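You operate a simulated robot arm through the tools that you are given. There is no shell and no other tool. Be economical: measure what you need, move in short steps, check, and stop when the job is done.

The job below is to be done with a simulated robot arm. You get a single attempt, and the scene is never put back.

TASK
Press the 30 ML case's bezel in the press, then fill it with oil.
Fine: one stroke, hands out from under the ram; shut the tray again; the printed amount, on the yellow plate, none spilt; leave it there, spout aside. Where these are worked on the way, their far stop is far enough and under half their travel is too little: press tray.

It is judged by the outcome, as a careful person would: the job done as asked, and still so three seconds after it is handed in. It fails if anything else is knocked over, pushed out of place, dropped, spilled or broken.

THE ROBOT
A 6-joint arm with a two-finger parallel gripper, fixed in place. Base frame: the origin is at the foot of the arm, x ahead of it, y to its left, z up; the work surface is at about z = 80. Readings come in cm, degrees, newtons and seconds.
With the tool pointing down near the work surface it reaches from about 24 to 64 cm from the base axis. Its first joint turns from -66.0 to 66.0 degrees. Payload 2.7 kg.
The tool frame sits at the grasp point between the pads (the TCP): z along the fingers, y along the line on which they close. The tips reach 2.3 cm beyond it. Largest opening 9.4 cm; finger width 3.8, thickness 1; the body of the gripper, 5.4 by 9.6 cm, starts 3.9 cm behind the TCP.
Orientation is that of the tool frame in the base frame, as [roll, pitch, yaw] about the fixed x, y, z axes, in that order (R = Rz(yaw) Ry(pitch) Rx(roll)). With the fingers straight down and closing along the base's y, the tool's x points along the base's -x, its y along +y and its z along -z.

THE INTERFACE
- The arm moves only by the tool servo_tool. Its argument "deltas" is a list that holds one entry, the list of rows, each a list of 7 numbers: the shift along the tool's x, y, z in cm, then the turn, a rotation vector about the tool's x, y, z in degrees, then the closure in counts, from 0 (fully open) to 255 (shut). In form: [[[dx, dy, dz, ax, ay, az, jaw], ...]]. A call has 1 to 20 rows; each row shifts and turns the commanded pose from where the row before left it, along the tool's axes as they then stand. A row lasts 0.2 s, in which the tool goes at most 5 cm and 8.6 degrees; a call with a longer step from one row to the next is refused whole, and so is a gripper value outside its range. Where a pose cannot be reached the arm comes as near as it can. A force on the tool above 90 N (or 10 N above the force at the start of the call, whichever is more), or a blocked arm, ends the call early, and 0.2 s more pass. The fingers move at their own pace (about 4.5 cm/s each) and stop on an object; they squeeze with about 29 N. The grip force told is the motor's: it shows also when the fingers shut on nothing. Time passes only in rows, and 0.2 s behind the last, so rows that do not move let the fingers close. It gives the time, the measured TCP pose, the force on the tool (base axes), the opening and the grip force at its end, in the units of the frame above (readings bear some noise), with the torque about the TCP (base axes, N m) and any sound that the robot's microphone picked up, and new pictures: "views" is both (left out), scene, wrist or none.
- Cameras (640 x 400 px; columns grow to the right, rows downward): "scene" is fixed at [8.24, -42.97, 142.27]; the picture's right is [0.78, -0.63, 0.00], its down [-0.33, -0.41, -0.85] and it looks along [0.54, 0.66, -0.53] (base axes); focal length 314 px, centre (320, 200). "wrist" rides on the gripper at [8.6, 1.6, -7.5] in the tool frame; the picture's right is [-0.18, 0.98, 0.00], its down [-0.58, -0.11, -0.81] and it looks along [-0.79, -0.15, 0.59] (tool axes); focal length 243 px, centre (320, 200). There is no depth. A picture from a camera that has moved, and an enlarged one, comes with that camera's place and axes in the base frame and with its lens. The place of the scene camera against the robot may be out by one fixed shift of up to 2.5 cm in any direction.
- close_up(camera, box): a new picture of the part [left, top, right, bottom] of that camera's present view, enlarged. No time passes.
- sign_off(): hands the job in; it is judged then, once.

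Go step by step. Nothing tells you positions but the pictures and the camera data: compare them with the known pose of the tool, close in by small moves and look again before you grip or let go. The budget is 120 turns and 200 pictures, counting those below and the enlarged ones. Unless the task says otherwise, let go and move clear before handing in, and close with one line.

The tools are called by a JSON object that holds its "name" and its "arguments". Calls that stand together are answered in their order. servo_tool: Moves the arm, as the interface text tells. Its arguments: {"type":"object","properties":{"deltas":{"type":"array"},"views":{"type":"string","enum":["both","scene","wrist","none"]}},"required":["deltas"]} The other tools are called the same way: close_up (camera, box) takes an enlarged picture of a part of a camera's view; sign_off () hands the job in.

At the start:

```text
time: 0.0
ee_pos: [31.52, -8.63, 124.3]
ee_rot: [-180.0, 0.0, 179.9]
ft_force: [0.6, -0.4, 0.7]
ft_torque: [0.0, 0.02, -0.03]
grip_width: 9.42
grasp_force: 0.1
```

scene: 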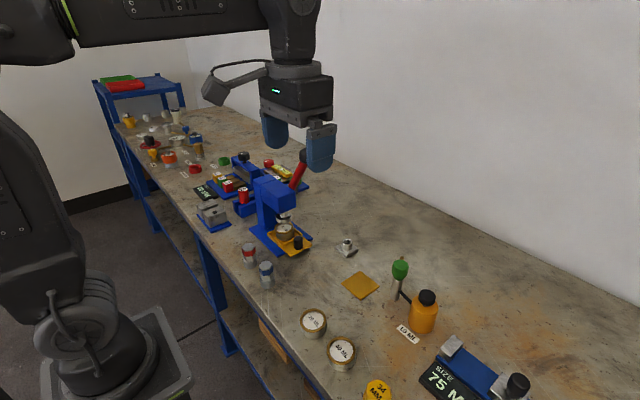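
wrist: 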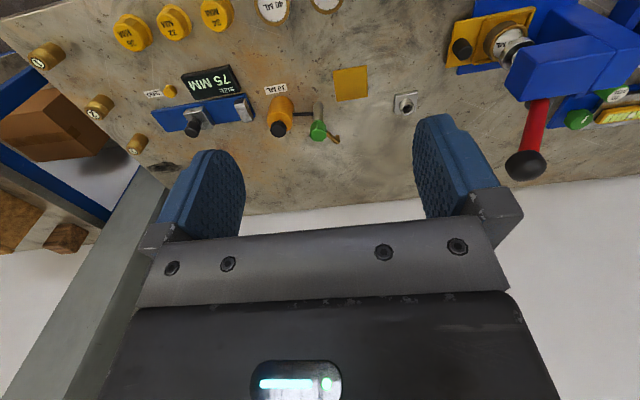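

I see a press with a tray, labelled cases, an oil can with a spout, a yellow plate. I'll zoom in on the details first.

{"name": "close_up", "arguments": {"camera": "scene", "box": [220, 140, 380, 260]}}

{"name": "close_up", "arguments": {"camera": "scene", "box": [280, 240, 540, 400]}}

{"name": "close_up", "arguments": {"camera": "wrist", "box": [420, 0, 640, 190]}}

{"name": "close_up", "arguments": {"camera": "wrist", "box": [100, 0, 440, 170]}}

```text
3.33 times, centred on (300, 200) of scene
camera zoom: at [8.24, -42.97, 142.27], right [0.78, -0.63, 0.0], down [-0.33, -0.41, -0.85], along [0.54, 0.66, -0.53], focal length 1046 px, centre (387, 200)
```

zoom: 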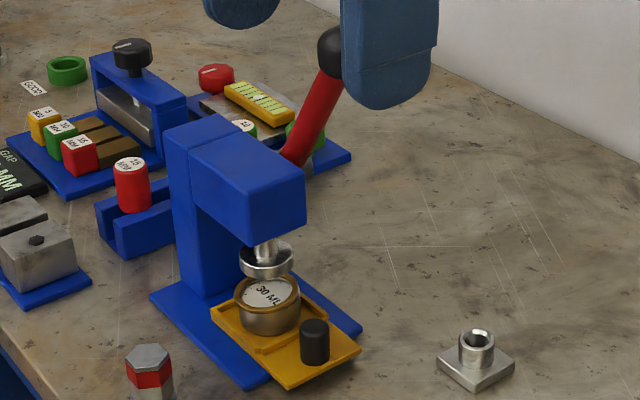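

```text
2.46 times, centred on (410, 320) of scene
camera zoom: at [8.24, -42.97, 142.27], right [0.78, -0.63, 0.0], down [-0.33, -0.41, -0.85], along [0.54, 0.66, -0.53], focal length 772 px, centre (98, -95)
```

zoom: 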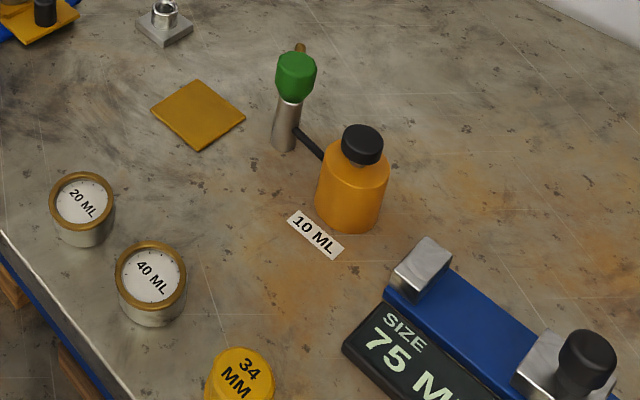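

```text
2.11 times, centred on (530, 95) of wrist
camera zoom: at [22.73, -7.0, 131.87], right [0.19, 0.98, 0.0], down [0.58, -0.11, 0.81], along [0.79, -0.15, -0.59], focal length 511 px, centre (-122, 421)
```

zoom: 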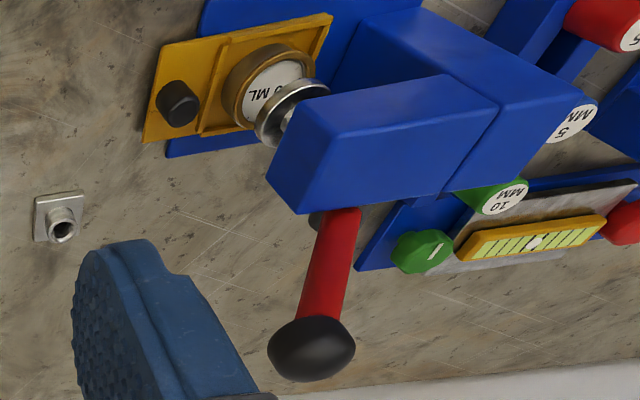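

```text
1.88 times, centred on (270, 85) of wrist
camera zoom: at [22.73, -7.0, 131.87], right [0.19, 0.98, 0.0], down [0.58, -0.11, 0.81], along [0.79, -0.15, -0.59], focal length 457 px, centre (414, 416)
```

zoom: 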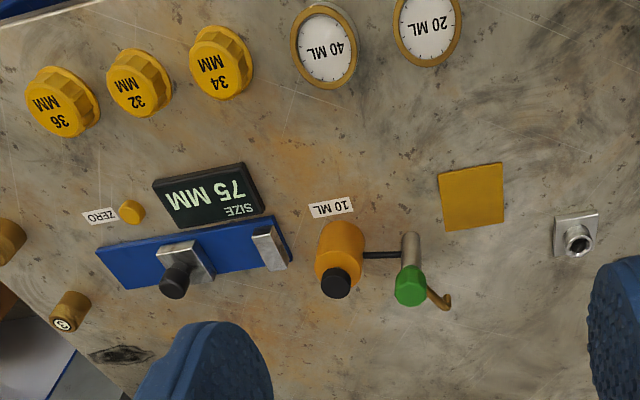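

{"name": "servo_tool", "arguments": {"deltas": [[[-3.5, 1.0, 1, 0, 0, 0, 0], [-3.5, 1.0, 1, 0, 0, 0, 0], [-3.5, 1, 1, 0, 0, 0, 0], [0, 0, 0, 0, 0, -8.2, 0], [0, 0, 0, 0, 0, -8.2, 0], [0, 0, 0, 0, 0, -8.2, 0], [0, 0, 0, 0, 0, -8.2, 0], [0, 0, 0, 0, 0, -8.2, 0], [0, 0, 0, 0, 0, -8.2, 0], [0, 0, 0, 0, 0, -8.2, 0], [0, 0, 0, 0, 0, -8.2, 0], [0, 0, 0, 0, 0, -8.2, 0], [0, 0, 0, 0, 0, -8.2, 0], [0, 0, 0, 0, 0, -8, 0]]]}}

```text
time: 3.0
ee_pos: [41.94, -5.63, 121.41]
ee_rot: [-179.9, 0.1, -89.9]
ft_force: [0.4, -0.6, 0.3]
ft_torque: [0.02, -0.01, -0.01]
grip_width: 9.39
grasp_force: 0.0
camera wrist: at [40.29, -14.3, 128.89], right [-0.98, 0.18, 0.0], down [0.11, 0.58, 0.81], along [0.15, 0.79, -0.59], focal length 243 px, centre (320, 200)
```

scene: 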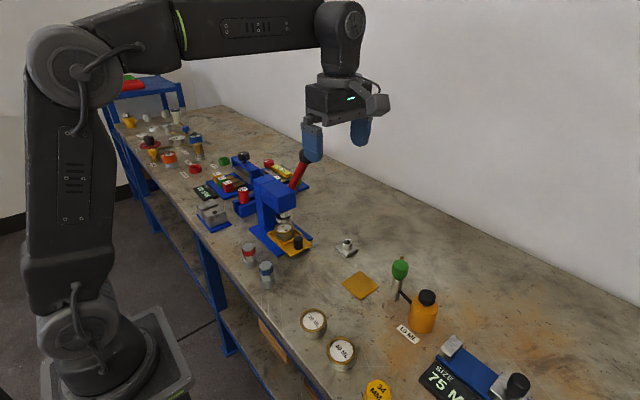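
wrist: 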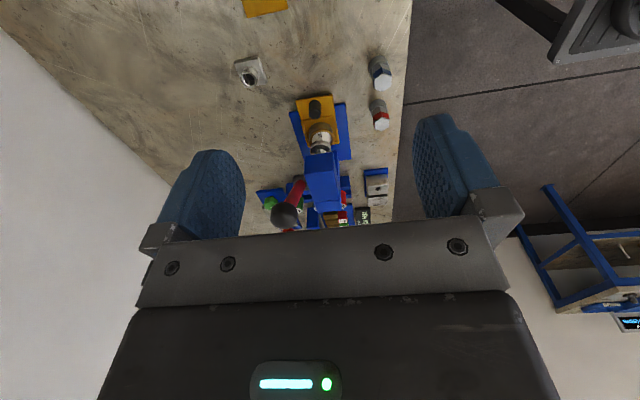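

{"name": "close_up", "arguments": {"camera": "wrist", "box": [220, 60, 420, 240]}}

```text
2.22 times, centred on (320, 150) of wrist
camera zoom: at [40.29, -14.3, 128.89], right [-0.98, 0.18, 0.0], down [0.11, 0.58, 0.81], along [0.15, 0.79, -0.59], focal length 539 px, centre (320, 311)
```

zoom: 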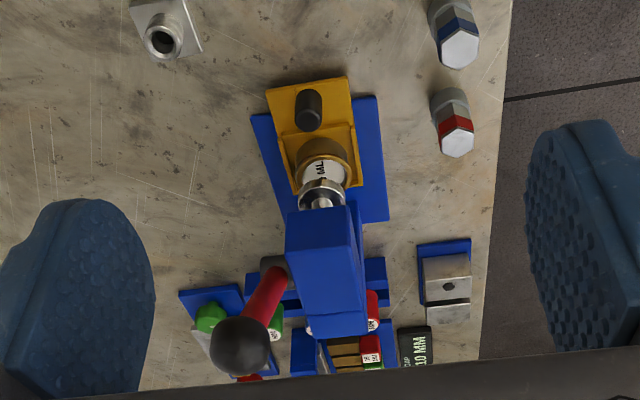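

{"name": "servo_tool", "arguments": {"deltas": [[[0, 0, 0, 0, 0, 8.2, 0], [0, 0, 0, 0, 0, 8.2, 0], [0, 0, 0, 0, 0, 8.2, 0], [0, 0, 0, 0, 0, 8.2, 0], [0, 0, 0, 0, 0, 8.2, 0], [0, 0, 0, 0, 0, 8.2, 0], [0, 0, 0, 0, 0, 8.2, 0], [0, 0, 0, 0, 0, 8.2, 0], [0, 0, 0, 0, 0, 8.2, 0], [0, 0, 0, 0, 0, 8.2, 0], [0, 0, 0, 0, 0, 8, 0], [3.5, 3.4, 0, 0, 0, 0, 0], [3.5, 3.4, 0, 0, 0, 0, 0], [3.5, 3.4, 0, 0, 0, 0, 0], [3.5, 3.4, 0, 0, 0, 0, 0], [0, 3, 4, 0, 0, 0, 0], [0, 3, 4, 0, 0, 0, 0], [0, 3, 4, 0, 0, 0, 0], [0, 0, 4, 0, 0, 0, 0], [0, 0, 4, 0, 0, 0, 0]]], "views": "wrist"}}

```text
time: 7.2
ee_pos: [28.02, 17.09, 101.22]
ee_rot: [-180.0, 0.1, 179.9]
ft_force: [-1.3, -0.5, 0.4]
ft_torque: [0.03, 0.0, 0.01]
grip_width: 9.39
grasp_force: 0.2
camera wrist: at [19.34, 18.63, 108.76], right [0.19, 0.98, 0.0], down [0.58, -0.11, 0.81], along [0.79, -0.15, -0.59], focal length 243 px, centre (320, 200)
```

wrist: 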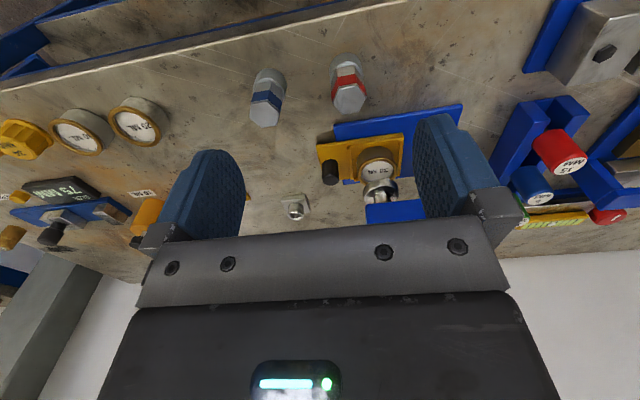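

{"name": "close_up", "arguments": {"camera": "wrist", "box": [300, 90, 480, 230]}}

{"name": "close_up", "arguments": {"camera": "scene", "box": [240, 160, 340, 265]}}

```text
2.86 times, centred on (390, 160) of wrist
camera zoom: at [19.34, 18.63, 108.76], right [0.19, 0.98, 0.0], down [0.58, -0.11, 0.81], along [0.79, -0.15, -0.59], focal length 693 px, centre (120, 314)
```

zoom: 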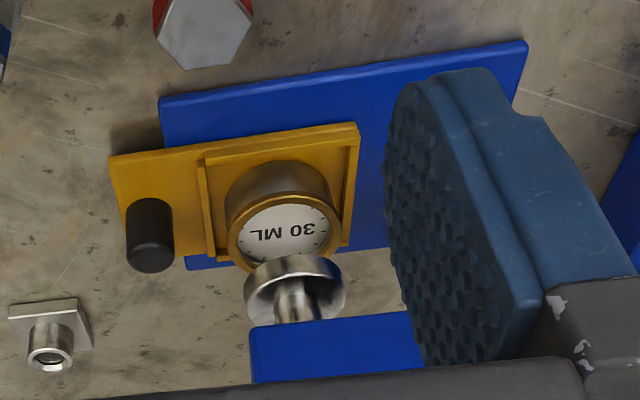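

```text
3.81 times, centred on (290, 212) of scene
camera zoom: at [8.24, -42.97, 142.27], right [0.78, -0.63, 0.0], down [-0.33, -0.41, -0.85], along [0.54, 0.66, -0.53], focal length 1195 px, centre (434, 152)
```

zoom: 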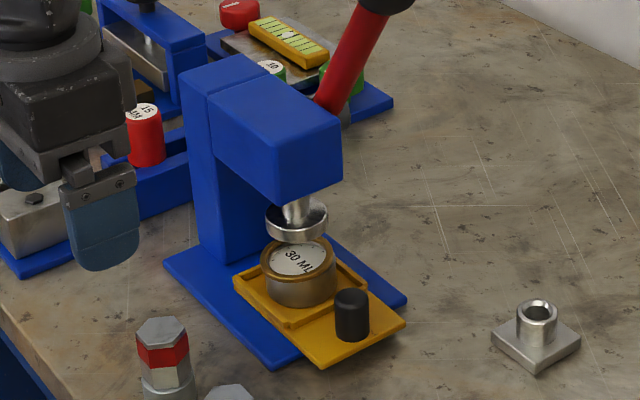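

{"name": "servo_tool", "arguments": {"deltas": [[[0, 0, -4, 0, 0, 0, 0], [0, 0, -4, 0, 0, 0, 0], [0, 0, -4, 0, 0, 0, 0], [0, 0, -4, 0, 0, 0, 0], [0, 0, -4, 0, 0, 0, 0], [-3.9, -1.9, 0, 0, 0, 0, 0], [-3.9, -1.9, 0, 0, 0, 0, 0], [-3.9, -1.9, 0, 0, 0, 0, 0], [-3.9, -1.9, 0, 0, 0, 0, 0], [-3.9, -1.9, 0, 0, 0, 0, 0], [-4, -1.9, 0, 0, 0, 0, 0], [0, 0, 0, 0, 0, -8.2, 0], [0, 0, 0, 0, 0, -8.2, 0], [0, 0, 0, 0, 0, -8.2, 0], [0, 0, 0, 0, 0, -8.2, 0], [0, 0, 0, 0, 0, -8.2, 0], [0, 0, 0, 0, 0, -8.2, 0], [0, 0, 0, 0, 0, -8.2, 0], [0, 0, 0, 0, 0, -8.2, 0], [0, 0, 0, 0, 0, -8.2, 0]]], "views": "none"}}

{"name": "servo_tool", "arguments": {"deltas": [[[0, 0, 0, 0, 0, -8.2, 0], [0, 0, 0, 0, 0, -8, 0], [0, 0, 0, 0, 0, 0, 0]]]}}

```text
time: 11.4
ee_pos: [51.57, 5.53, 121.42]
ee_rot: [-179.9, 0.0, -106.2]
ft_force: [0.2, -1.0, 0.3]
ft_torque: [-0.02, 0.01, 0.03]
grip_width: 9.42
grasp_force: 0.0
```

```text
time: 12.2
ee_pos: [51.56, 5.52, 121.51]
ee_rot: [-179.9, 0.0, -90.0]
ft_force: [-0.1, -0.3, -0.2]
ft_torque: [0.0, 0.03, 0.0]
grip_width: 9.4
grasp_force: 0.0
camera wrist: at [49.79, -3.13, 128.93], right [-0.98, 0.18, 0.0], down [0.11, 0.58, 0.81], along [0.15, 0.79, -0.59], focal length 243 px, centre (320, 200)
```

scene: 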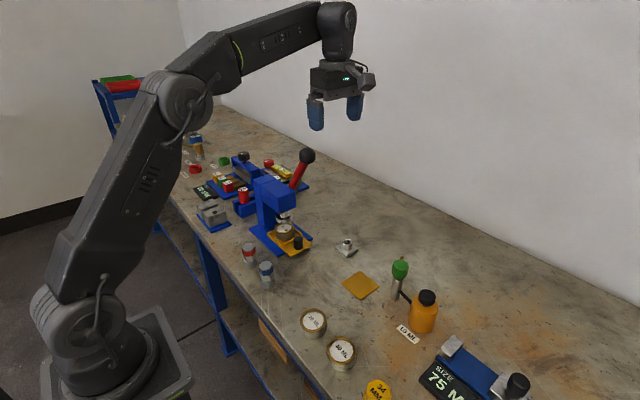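
wrist: 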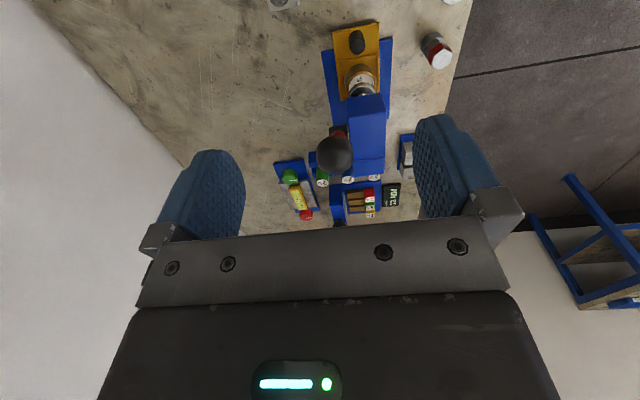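

{"name": "servo_tool", "arguments": {"deltas": [[[-3.6, -0.1, 0, 0, 0, 0, 0], [-3.6, -0.1, 0, 0, 0, 0, 0], [-3.5, 0, 0, 0, 0, 0, 0], [0, 0, 3.5, 0, 0, 0, 0], [0, 0, 3, 0, 0, 0, 0], [0, 0, 3, 0, 0, 0, 0], [0, 0, 3, 0, 0, 0, 0], [0, 0, 0, 0, 0, 0, 0]]]}}

{"name": "close_up", "arguments": {"camera": "scene", "box": [240, 110, 380, 260]}}

```text
time: 14.0
ee_pos: [51.64, 16.22, 109.0]
ee_rot: [-180.0, 0.0, -90.1]
ft_force: [-0.7, 0.5, 0.2]
ft_torque: [0.0, 0.02, 0.0]
grip_width: 9.42
grasp_force: 0.1
camera wrist: at [49.97, 7.65, 116.47], right [-0.98, 0.19, 0.0], down [0.11, 0.58, 0.81], along [0.15, 0.79, -0.59], focal length 243 px, centre (320, 200)
```

scene: 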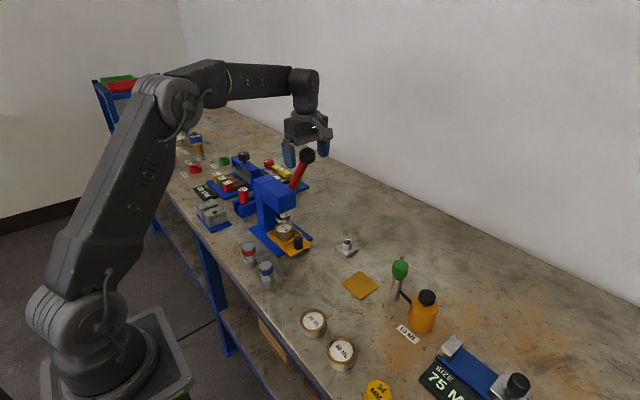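
wrist: 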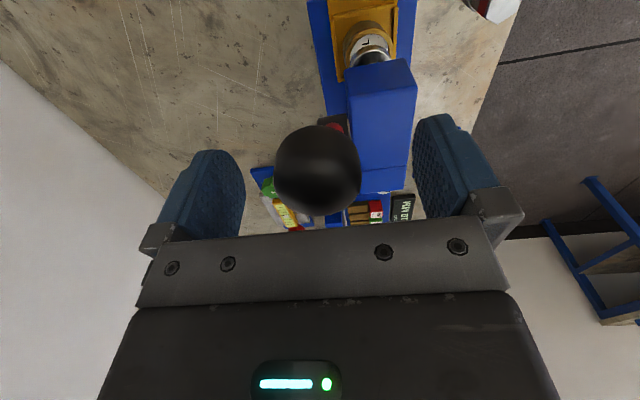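

```text
2.67 times, centred on (310, 185) of scene
camera zoom: at [8.24, -42.97, 142.27], right [0.78, -0.63, 0.0], down [-0.33, -0.41, -0.85], along [0.54, 0.66, -0.53], focal length 836 px, centre (347, 240)
```

zoom: 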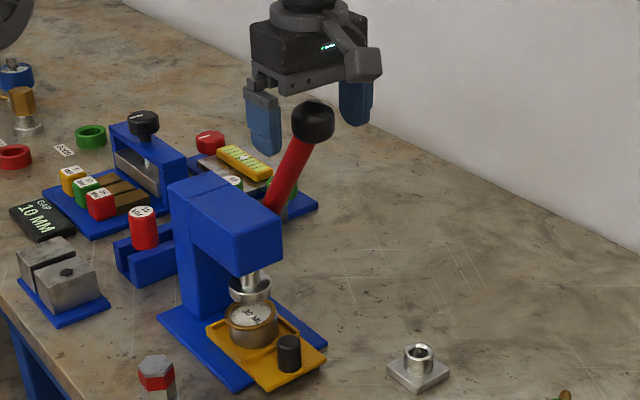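

{"name": "servo_tool", "arguments": {"deltas": [[[0.2, 0, 0.4, 0, 0, 0, 100], [0, 0, 0, 0, 0, 0, 255], [0, 0, 0, 0, 0, 0, 255], [0, 0, 0, 0, 0, 0, 255], [0, 0, 0, 0, 0, 0, 255], [0, 0, 0, 0, 0, 0, 255]]], "views": "wrist"}}

```text
time: 15.4
ee_pos: [51.76, 16.1, 108.56]
ee_rot: [-179.9, 0.0, -90.2]
ft_force: [15.2, 1.5, -2.2]
ft_torque: [-0.04, -0.33, -0.04]
grip_width: 4.12
grasp_force: 44.6
camera wrist: at [50.07, 7.45, 116.06], right [-0.98, 0.19, 0.0], down [0.11, 0.58, 0.81], along [0.15, 0.79, -0.59], focal length 243 px, centre (320, 200)
```

wrist: 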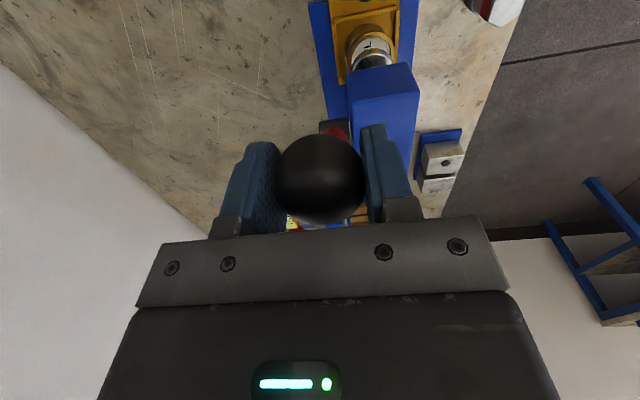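

{"name": "servo_tool", "arguments": {"deltas": [[[0, -0.1, 0, 0, 0, 0, 255], [0.65, 0, 0.35, 0, 0, 0, 255], [0.64, 0, 0.36, 0, 0, 0, 255], [0.6, 0, 0.42, 0, 0, 0, 255], [0.6, 0, 0.43, 0, 0, 0, 255], [0.56, 0, 0.48, 0, 0, 0, 255], [0.56, 0, 0.49, 0, 0, 0, 255], [0, 0, 0, 0, 0, 0, 255]]]}}

{"name": "close_up", "arguments": {"camera": "scene", "box": [240, 110, 380, 260]}}

```text
time: 17.2
ee_pos: [51.77, 12.6, 105.95]
ee_rot: [179.9, 0.2, -90.0]
ft_force: [3.0, 17.9, -5.6]
ft_torque: [1.25, -0.14, 0.11]
grip_width: 4.1
grasp_force: 44.8
camera wrist: at [50.1, 3.88, 113.38], right [-0.98, 0.19, 0.0], down [0.11, 0.58, 0.81], along [0.15, 0.79, -0.59], focal length 243 px, centre (320, 200)
```

scene: 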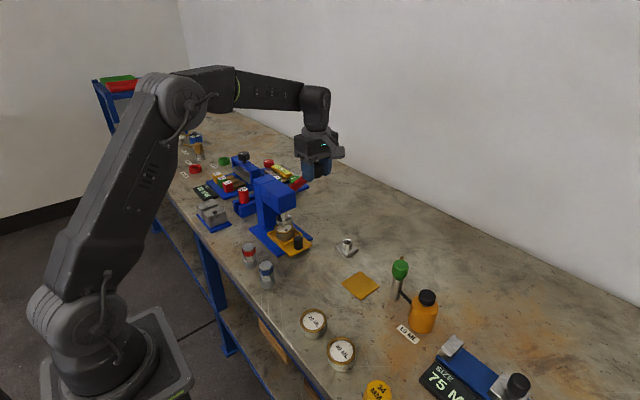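
wrist: 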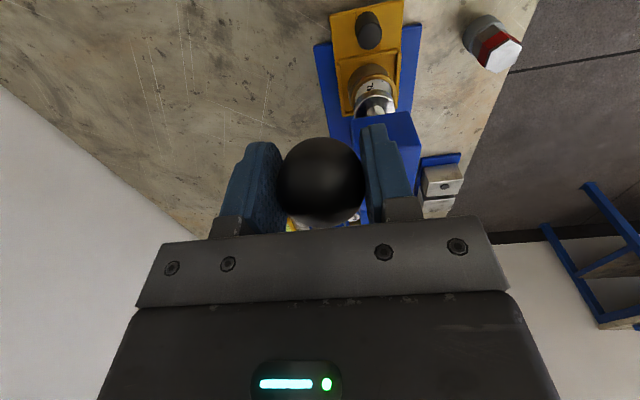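

```text
2.67 times, centred on (310, 185) of scene
camera zoom: at [8.26, -42.92, 142.28], right [0.78, -0.63, 0.0], down [-0.33, -0.41, -0.85], along [0.54, 0.66, -0.53], focal length 836 px, centre (347, 240)
```

zoom: 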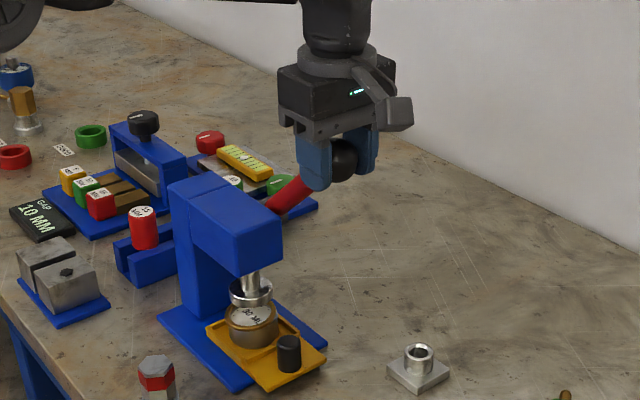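

{"name": "servo_tool", "arguments": {"deltas": [[[0.52, 0, 0.53, 0, 0, 0, 255], [0.49, 0, 0.55, 0, 0, 0, 255], [0.46, 0, 0.58, 0, 0, 0, 255], [0.43, 0, 0.6, 0, 0, 0, 255], [0.4, 0, 0.62, 0, 0, 0, 255], [0.36, 0, 0.64, 0, 0, 0, 255], [0, 0, 0, 0, 0, 0, 255]]]}}

{"name": "close_up", "arguments": {"camera": "scene", "box": [240, 110, 380, 260]}}

```text
time: 18.8
ee_pos: [51.82, 9.79, 102.46]
ee_rot: [-180.0, 0.0, -90.1]
ft_force: [-5.0, 12.7, 3.8]
ft_torque: [1.36, 0.03, 0.0]
grip_width: 4.12
grasp_force: 45.1
camera wrist: at [50.09, 1.09, 109.93], right [-0.98, 0.19, 0.0], down [0.11, 0.58, 0.81], along [0.15, 0.79, -0.59], focal length 243 px, centre (320, 200)
```

scene: 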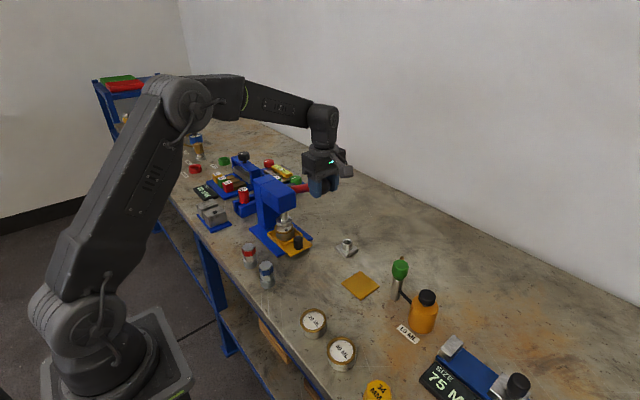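
wrist: 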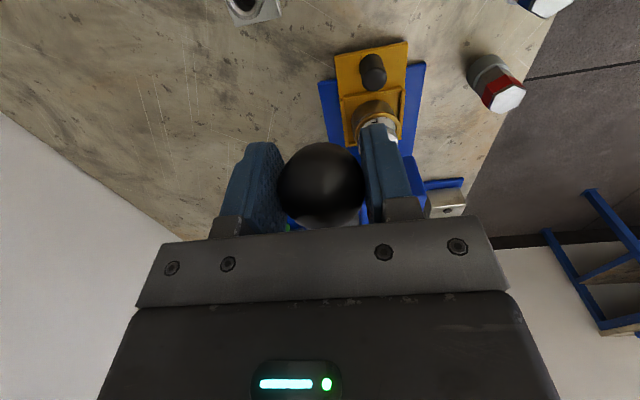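

```text
2.67 times, centred on (310, 185) of scene
camera zoom: at [8.22, -42.94, 142.28], right [0.78, -0.63, 0.0], down [-0.33, -0.41, -0.85], along [0.54, 0.66, -0.53], focal length 836 px, centre (347, 240)
```

zoom: 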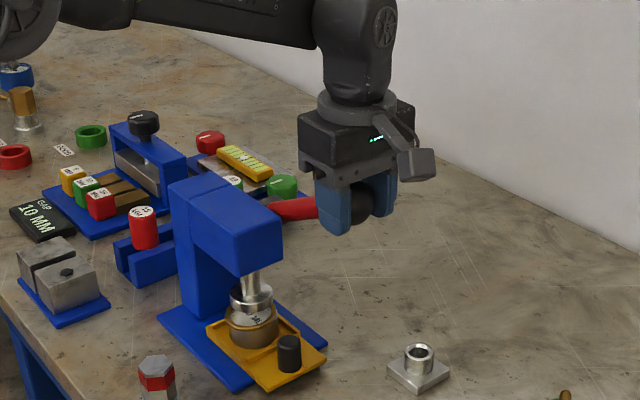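

{"name": "servo_tool", "arguments": {"deltas": [[[0.33, 0, 0.66, 0, 0, 0, 255], [0.29, 0, 0.68, 0, 0, 0, 255], [0.26, 0, 0.69, 0, 0, 0, 255], [0.22, 0, 0.7, 0, 0, 0, 255], [0.19, 0, 0.71, 0, 0, 0, 255], [0.15, 0, 0.72, 0, 0, 0, 255], [0, 0, 0, 0, 0, 0, 255]]], "views": "none"}}

{"name": "close_up", "arguments": {"camera": "scene", "box": [240, 110, 380, 260]}}

```text
time: 20.4
ee_pos: [51.85, 8.23, 98.43]
ee_rot: [-179.9, 0.0, -90.1]
ft_force: [-7.8, -1.5, 9.9]
ft_torque: [1.24, 0.05, 0.04]
grip_width: 4.17
grasp_force: 45.2
```

```text
2.67 times, centred on (310, 185) of scene
camera zoom: at [8.2, -42.99, 142.26], right [0.78, -0.63, 0.0], down [-0.33, -0.41, -0.85], along [0.54, 0.66, -0.53], focal length 836 px, centre (347, 240)
```

zoom: 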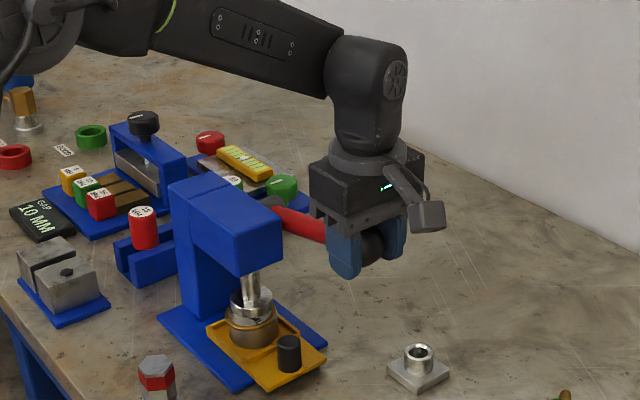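

{"name": "servo_tool", "arguments": {"deltas": [[[0.11, 0, 0.73, 0, 0, 0, 255], [0.07, 0, 0.73, 0, 0, 0, 255], [0.03, 0, 0.74, 0, 0, 0, 255], [0, 0, 0.74, 0, 0, 0, 255], [0, 0, 0, 0, 0, 0, 255]]], "views": "none"}}

{"name": "close_up", "arguments": {"camera": "scene", "box": [240, 110, 380, 260]}}

```text
time: 21.6
ee_pos: [51.81, 8.11, 95.53]
ee_rot: [-179.9, 0.0, -90.1]
ft_force: [-5.9, -15.9, 10.3]
ft_torque: [1.03, -0.01, 0.02]
grip_width: 4.1
grasp_force: 44.9
```

```text
2.67 times, centred on (310, 185) of scene
camera zoom: at [8.21, -43.02, 142.25], right [0.78, -0.63, 0.0], down [-0.33, -0.41, -0.85], along [0.54, 0.66, -0.53], focal length 836 px, centre (347, 240)
```

zoom: 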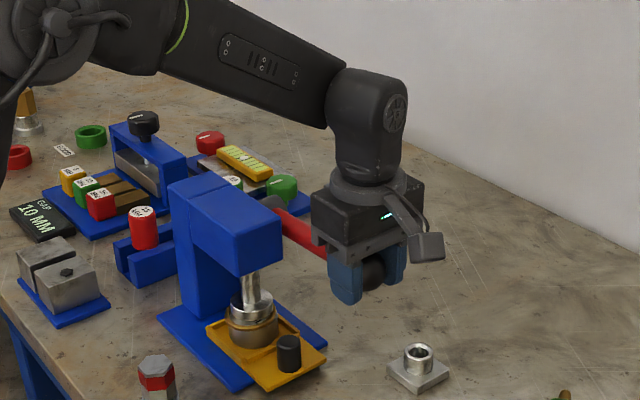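

{"name": "servo_tool", "arguments": {"deltas": [[[0.2, 0, 0.5, 0, 0, 0, 255], [0, 0, 0.6, 0, 0, 0, 255], [-0.05, 0, 0.6, 0, 0, 0, 255], [-0.08, 0, 0.6, 0, 0, 0, 255], [0, 0, 0, 0, 0, 0, 255]]]}}

{"name": "close_up", "arguments": {"camera": "scene", "box": [240, 160, 340, 265]}}

```text
time: 22.8
ee_pos: [51.82, 8.17, 93.07]
ee_rot: [-179.8, 0.1, -90.1]
ft_force: [-5.2, 2.0, 10.4]
ft_torque: [1.25, -0.12, 0.01]
grip_width: 4.09
grasp_force: 45.2
camera wrist: at [50.09, -0.52, 100.58], right [-0.98, 0.19, 0.0], down [0.11, 0.58, 0.81], along [0.15, 0.79, -0.59], focal length 243 px, centre (320, 200)
```

scene: 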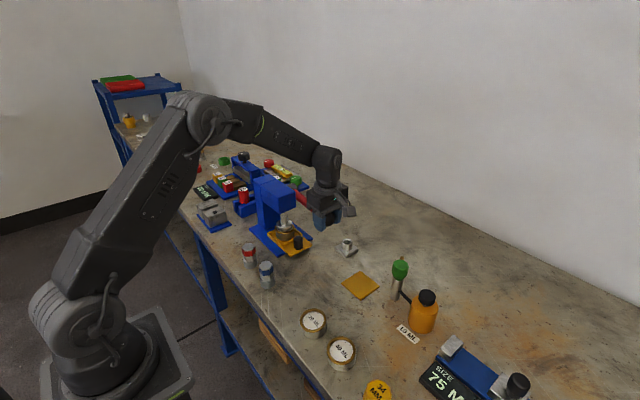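
wrist: 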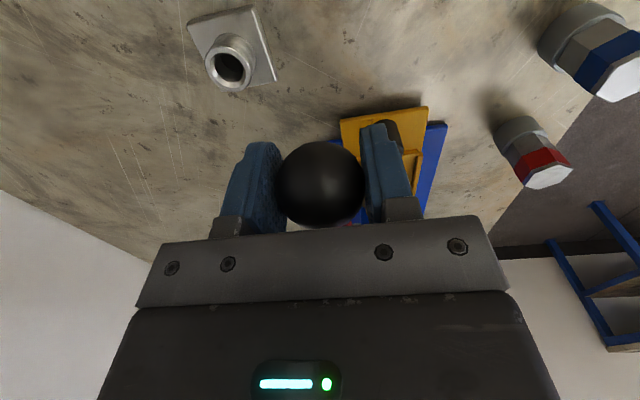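

```text
3.81 times, centred on (290, 212) of scene
camera zoom: at [8.21, -42.97, 142.27], right [0.78, -0.63, 0.0], down [-0.33, -0.41, -0.85], along [0.54, 0.66, -0.53], focal length 1195 px, centre (434, 152)
```

zoom: 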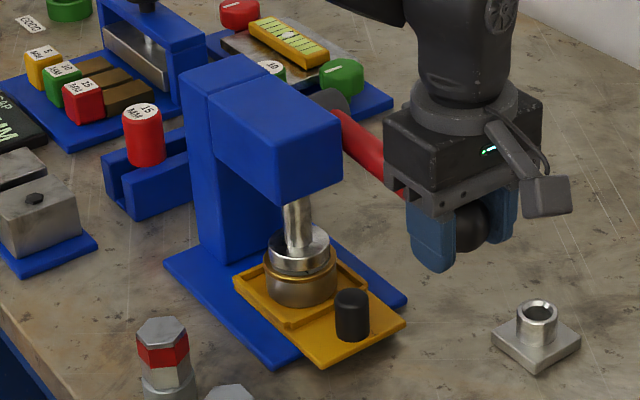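

{"name": "servo_tool", "arguments": {"deltas": [[[-0.13, 0, 0.58, 0, 0, 0, 255], [-0.15, 0, 0.58, 0, 0, 0, 255], [-0.18, 0, 0.57, 0, 0, 0, 255], [0, 0, 0, 0, 0, 0, 255]]], "views": "none"}}

{"name": "close_up", "arguments": {"camera": "scene", "box": [240, 160, 340, 265]}}

```text
time: 23.8
ee_pos: [51.72, 8.49, 91.39]
ee_rot: [-179.9, -0.1, -90.1]
ft_force: [-3.4, -11.0, 7.8]
ft_torque: [1.18, -0.09, -0.04]
grip_width: 4.11
grasp_force: 44.8
```

```text
3.81 times, centred on (290, 212) of scene
camera zoom: at [8.21, -43.01, 142.26], right [0.78, -0.63, 0.0], down [-0.33, -0.41, -0.85], along [0.54, 0.66, -0.53], focal length 1195 px, centre (434, 152)
```

zoom: 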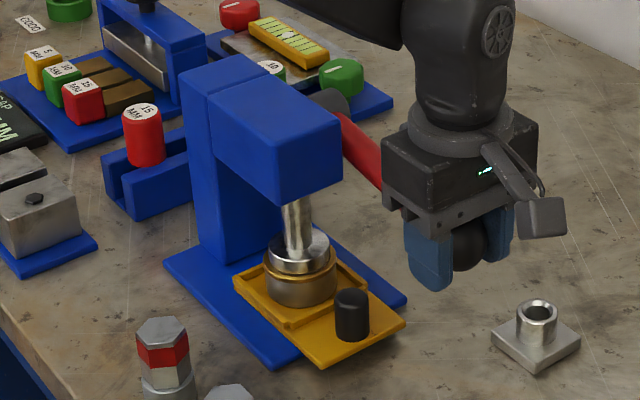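

{"name": "servo_tool", "arguments": {"deltas": [[[-0.1, 0, 0.56, 0, 0, 0, 255], [-0.21, 0, 0.56, 0, 0, 0, 255], [-0.23, 0, 0.55, 0, 0, 0, 255], [0, 0, 0, 0, 0, 0, 255]]], "views": "none"}}

{"name": "close_up", "arguments": {"camera": "scene", "box": [240, 160, 340, 265]}}

```text
time: 24.8
ee_pos: [51.79, 8.95, 89.92]
ee_rot: [-179.8, 0.0, -90.2]
ft_force: [-16.0, -18.1, 32.1]
ft_torque: [0.14, -0.05, 0.17]
grip_width: 4.1
grasp_force: 45.0
```

```text
3.81 times, centred on (290, 212) of scene
camera zoom: at [8.15, -43.03, 142.25], right [0.78, -0.63, 0.0], down [-0.33, -0.41, -0.85], along [0.54, 0.66, -0.53], focal length 1195 px, centre (434, 152)
```

zoom: 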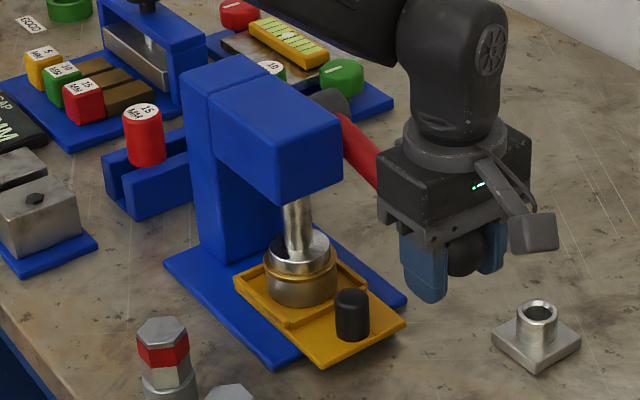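

{"name": "servo_tool", "arguments": {"deltas": [[[0, 0, 0.4, 0, 0, 0, 255], [-0.1, 0, 0.4, 0, 0, 0, 255], [0, 0, 0, 0, 0, 0, 255]]], "views": "none"}}

{"name": "close_up", "arguments": {"camera": "scene", "box": [260, 200, 320, 250]}}

```text
time: 25.6
ee_pos: [51.79, 9.2, 89.16]
ee_rot: [-179.7, 0.0, -90.1]
ft_force: [-16.9, -4.9, 35.7]
ft_torque: [-0.05, -0.15, -0.06]
grip_width: 4.11
grasp_force: 45.0
```

```text
8.00 times, centred on (290, 225) of scene
camera zoom: at [8.14, -43.0, 142.26], right [0.78, -0.63, 0.0], down [-0.33, -0.41, -0.85], along [0.54, 0.66, -0.53], focal length 2510 px, centre (560, 0)
```

zoom: 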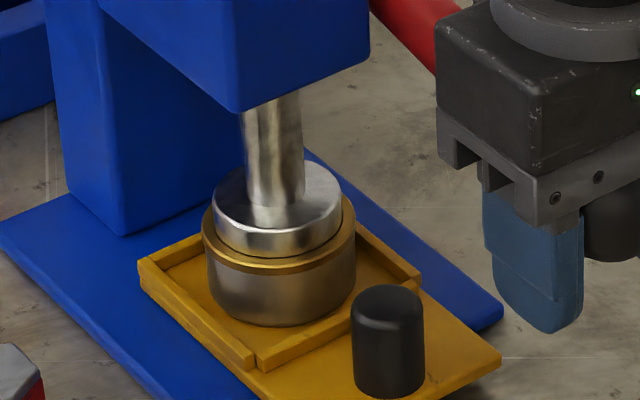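

{"name": "servo_tool", "arguments": {"deltas": [[[-0.25, 0, 0.5, 0, 0, 0, 255], [-0.27, 0, 0.5, 0, 0, 0, 255], [-0.28, 0, 0.5, 0, 0, 0, 255], [0, 0, 0, 0, 0, 0, 255]]], "views": "wrist"}}

{"name": "close_up", "arguments": {"camera": "scene", "box": [260, 200, 320, 250]}}

```text
time: 26.2
ee_pos: [51.79, 9.23, 89.14]
ee_rot: [-179.9, -0.2, -90.2]
ft_force: [-24.5, -7.2, 27.8]
ft_torque: [-0.06, 0.02, 0.13]
grip_width: 4.12
grasp_force: 44.9
stopped in row 3: the force on the tool passed its limit at 96 N (the readings are from after the stop); the commanded pose is now the measured one
camera wrist: at [50.09, 0.62, 96.62], right [-0.98, 0.19, 0.0], down [0.11, 0.58, 0.8], along [0.15, 0.79, -0.59], focal length 243 px, centre (320, 200)
```

wrist: 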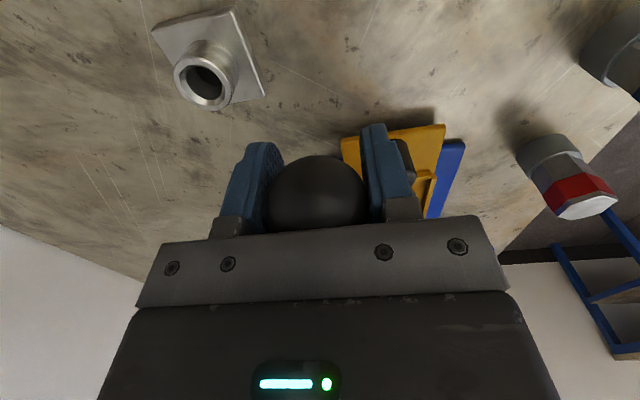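

```text
8.00 times, centred on (290, 225) of scene
camera zoom: at [8.14, -43.0, 142.26], right [0.78, -0.63, 0.0], down [-0.33, -0.41, -0.85], along [0.54, 0.66, -0.53], focal length 2510 px, centre (560, 0)
```

zoom: 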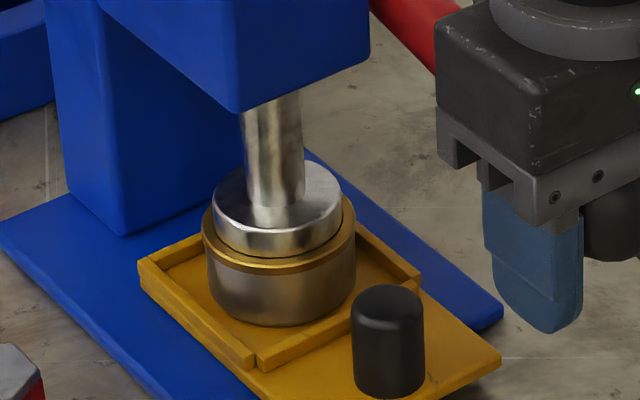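

{"name": "servo_tool", "arguments": {"deltas": [[[0.53, 0, -1.115, 0, 0, 0, 255], [0.43, 0, -1.157, 0, 0, 0, 255], [0.33, 0, -1.19, 0, 0, 0, 255], [0.225, 0, -1.214, 0, 0, 0, 255], [0.12, 0, -1.23, 0, 0, 0, 255], [0.01, 0, -1.235, 0, 0, 0, 255], [-0.1, 0, -1.23, 0, 0, 0, 255], [-0.2, 0, -1.218, 0, 0, 0, 255], [-0.31, 0, -1.195, 0, 0, 0, 255], [-0.41, 0, -1.165, 0, 0, 0, 255], [-0.51, 0, -1.124, 0, 0, 0, 255], [-0.61, 0, -1.075, 0, 0, 0, 255], [-0.7, 0, -1.018, 0, 0, 0, 255], [-0.785, 0, -0.953, 0, 0, 0, 255], [-0.865, 0, -0.88, 0, 0, 0, 255], [-0.94, 0, -0.8, 0, 0, 0, 255], [-1.0, 0, -0.72, 0, 0, 0, 255], [-1.0, 0, -0.6, 0, 0, 0, 255], [0, 0, 0, 0, 0, 0, 255]]]}}

{"name": "close_up", "arguments": {"camera": "scene", "box": [240, 110, 380, 260]}}

```text
time: 30.2
ee_pos: [51.78, 14.4, 107.67]
ee_rot: [179.6, -0.8, -90.7]
ft_force: [-13.7, -48.5, -22.0]
ft_torque: [-0.37, -0.11, 0.45]
grip_width: 4.09
grasp_force: 45.1
camera wrist: at [50.05, 5.81, 115.25], right [-0.98, 0.2, 0.01], down [0.12, 0.59, 0.8], along [0.15, 0.78, -0.6], focal length 243 px, centre (320, 200)
```

scene: 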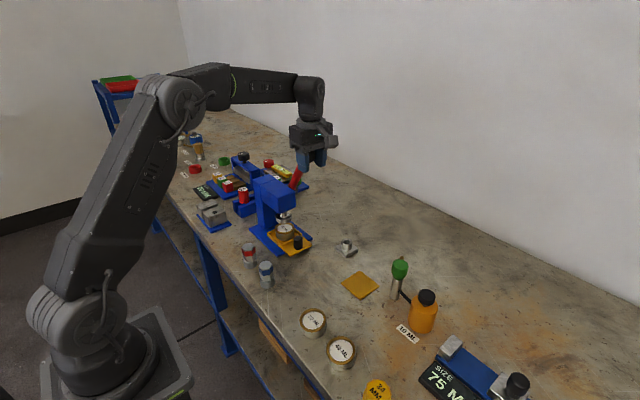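
wrist: 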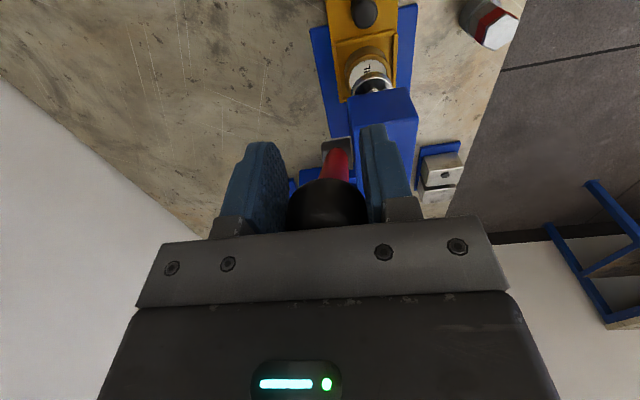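

```text
2.67 times, centred on (310, 185) of scene
camera zoom: at [8.24, -43.11, 142.22], right [0.78, -0.63, 0.0], down [-0.33, -0.41, -0.85], along [0.54, 0.66, -0.53], focal length 836 px, centre (347, 240)
```

zoom: 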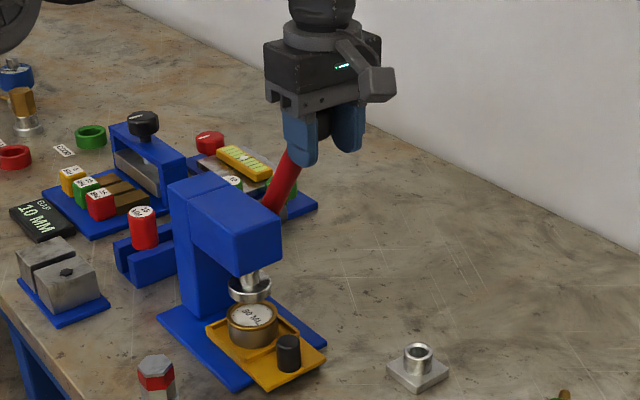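

{"name": "servo_tool", "arguments": {"deltas": [[[0.6, 0, 0.1, 0, 0, 0, 255], [0, 0, 0, 0, 0, 0, 100], [0, 0, 0, 0, 0, 0, 0], [0, 0, 0, 0, 0, 0, 0], [0, 0, 0, 0, 0, 0, 0]]]}}

{"name": "close_up", "arguments": {"camera": "scene", "box": [240, 110, 380, 260]}}

```text
time: 31.4
ee_pos: [51.88, 14.58, 107.78]
ee_rot: [-179.8, -0.1, -90.2]
ft_force: [0.6, 0.1, 0.1]
ft_torque: [0.02, 0.0, 0.03]
grip_width: 9.41
grasp_force: 0.1
camera wrist: at [50.1, 5.93, 115.4], right [-0.98, 0.19, -0.01], down [0.11, 0.58, 0.81], along [0.15, 0.79, -0.59], focal length 243 px, centre (320, 200)
```

scene: 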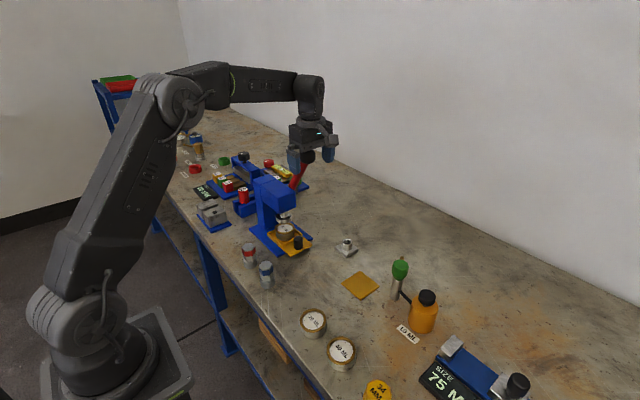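
wrist: 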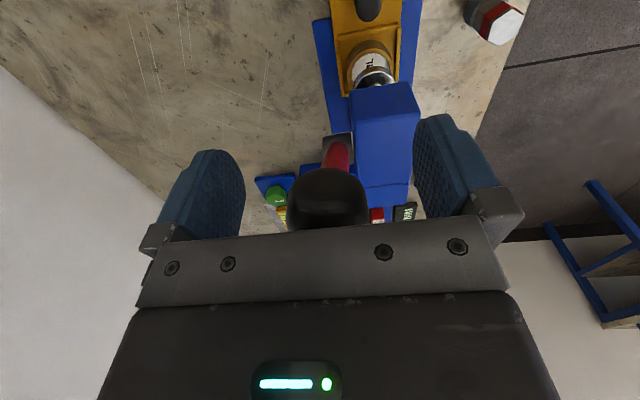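

```text
2.67 times, centred on (310, 185) of scene
camera zoom: at [8.24, -42.97, 142.27], right [0.78, -0.63, 0.0], down [-0.33, -0.41, -0.85], along [0.54, 0.66, -0.53], focal length 836 px, centre (347, 240)
```

zoom: 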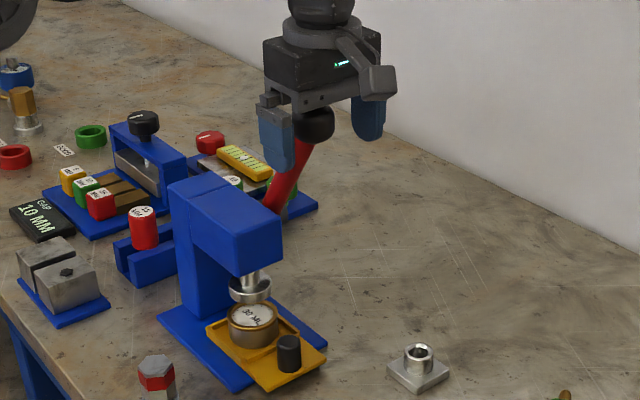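

{"name": "servo_tool", "arguments": {"deltas": [[[0, 0, -3, 0, 0, 0, 0], [0, 0, -3, 0, 0, 0, 0], [3.5, 1.5, 0, 0, 0, 0, 0], [3.5, 1.5, 0, 0, 0, 0, 0], [3.6, 1.7, 0, 0, 0, 0, 60], [0, 0, 0, 0, -7, 0, 100], [0, 0, 0, 0, -7, 0, 120], [0, 0, 0, 0, -6, 0, 120], [0.25, 0, 3.5, 0, 0, 0, 120], [0.25, 0, 3.5, 0, 0, 0, 120], [0, 0, 3, 0, 0, 0, 120], [0, 0, 0, 0, 0, 0, 120]]]}}

{"name": "close_up", "arguments": {"camera": "wrist", "box": [240, 20, 440, 220]}}

```text
time: 34.0
ee_pos: [47.15, 6.93, 104.35]
ee_rot: [-179.7, 19.9, -90.1]
ft_force: [0.5, 0.2, -0.1]
ft_torque: [0.0, -0.01, 0.01]
grip_width: 4.98
grasp_force: 0.0
camera wrist: at [45.43, -3.75, 108.42], right [-0.98, 0.18, 0.06], down [0.1, 0.27, 0.96], along [0.15, 0.95, -0.28], focal length 243 px, centre (320, 200)
```

scene: 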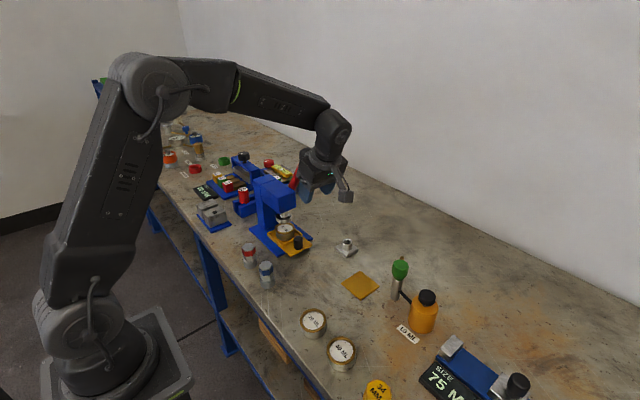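
wrist: 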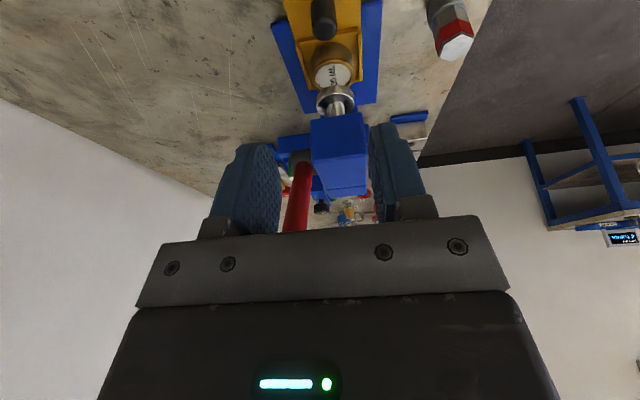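

```text
2.00 times, centred on (340, 120) of wrist
camera zoom: at [45.43, -3.75, 108.42], right [-0.98, 0.18, 0.06], down [0.1, 0.27, 0.96], along [0.15, 0.95, -0.28], focal length 485 px, centre (280, 360)
```

zoom: 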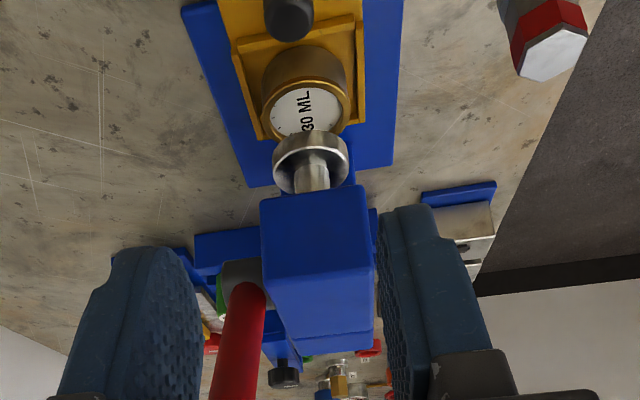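

{"name": "servo_tool", "arguments": {"deltas": [[[-0.2, 0, 3.6, 0, 0, 0, 120], [-0.25, 0, 3.6, 0, 0, 0, 120], [-0.25, 0, 3.6, 0, 0, 0, 120], [-0.25, 0, 3.5, 0, 0, 0, 120], [-0.3, 0, 3.5, 0, 0, 0, 120], [0, 0, 0, 0, 0, 0, 120]]]}}

{"name": "close_up", "arguments": {"camera": "scene", "box": [250, 190, 340, 265]}}

```text
time: 35.4
ee_pos: [47.31, 14.24, 87.94]
ee_rot: [-179.6, 19.9, -90.1]
ft_force: [0.4, -0.2, -0.2]
ft_torque: [0.01, 0.0, 0.01]
grip_width: 4.96
grasp_force: 0.0
camera wrist: at [45.56, 3.48, 92.08], right [-0.98, 0.18, 0.06], down [0.1, 0.27, 0.96], along [0.15, 0.95, -0.28], focal length 243 px, centre (320, 200)
```

scene: 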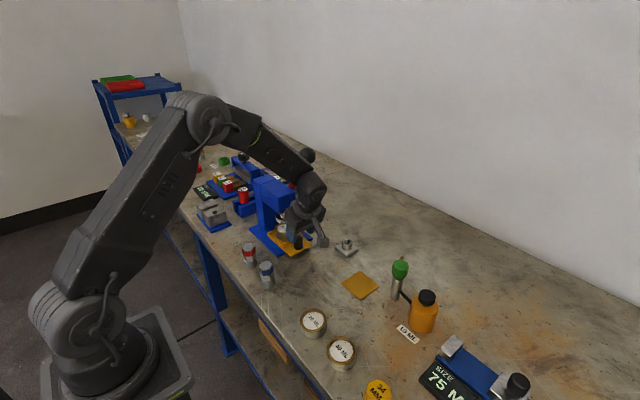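
wrist: 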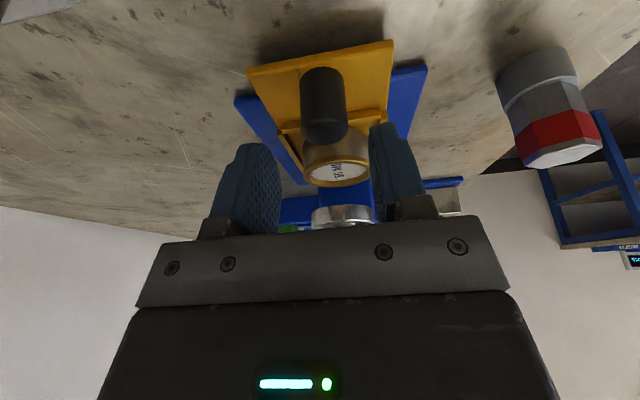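

```text
5.33 times, centred on (295, 228) of scene
camera zoom: at [8.24, -42.97, 142.27], right [0.78, -0.63, 0.0], down [-0.33, -0.41, -0.85], along [0.54, 0.66, -0.53], focal length 1673 px, centre (453, 53)
```

zoom: 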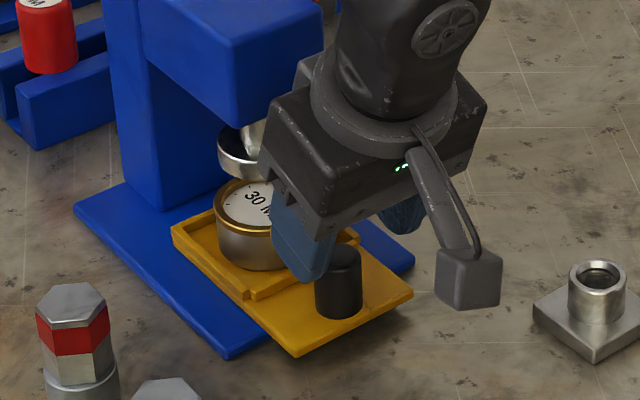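

{"name": "servo_tool", "arguments": {"deltas": [[[0.5, 0.15, 1.6, 0, 0, 0, 120], [0.45, 0.15, 1.5, 0, 0, 0, 120], [0, 0, 0, 0, 0, 0, 255], [0, 0, 0, 0, 0, 0, 255], [0, 0, 0, 0, 0, 0, 255], [0, 0, 0, 0, 0, 0, 255]]], "views": "wrist"}}

{"name": "close_up", "arguments": {"camera": "scene", "box": [250, 190, 340, 265]}}

```text
time: 36.8
ee_pos: [46.93, 14.38, 84.73]
ee_rot: [-179.7, 19.9, -90.1]
ft_force: [-5.1, 0.1, 1.4]
ft_torque: [0.14, 0.31, 0.14]
grip_width: 2.56
grasp_force: 44.8
camera wrist: at [45.26, 3.65, 88.84], right [-0.98, 0.18, 0.06], down [0.11, 0.27, 0.96], along [0.15, 0.95, -0.29], focal length 243 px, centre (320, 200)
```

wrist: 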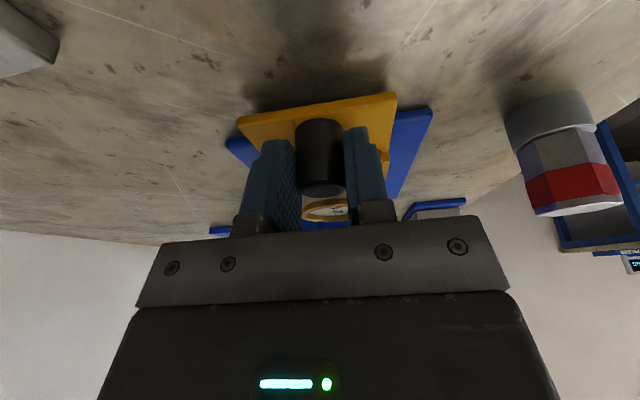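

```text
5.33 times, centred on (295, 228) of scene
camera zoom: at [8.23, -42.98, 142.27], right [0.78, -0.63, 0.0], down [-0.33, -0.41, -0.85], along [0.54, 0.66, -0.53], focal length 1673 px, centre (453, 53)
```

zoom: 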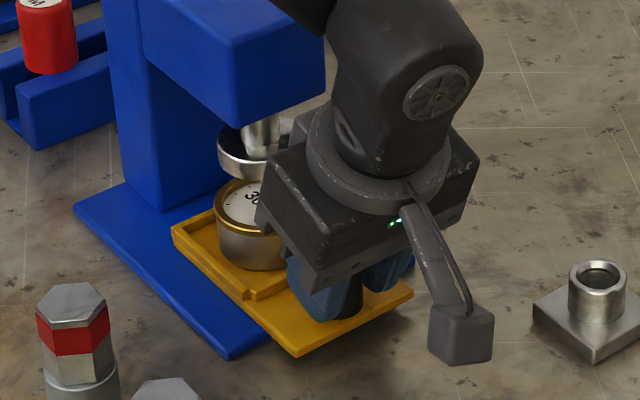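

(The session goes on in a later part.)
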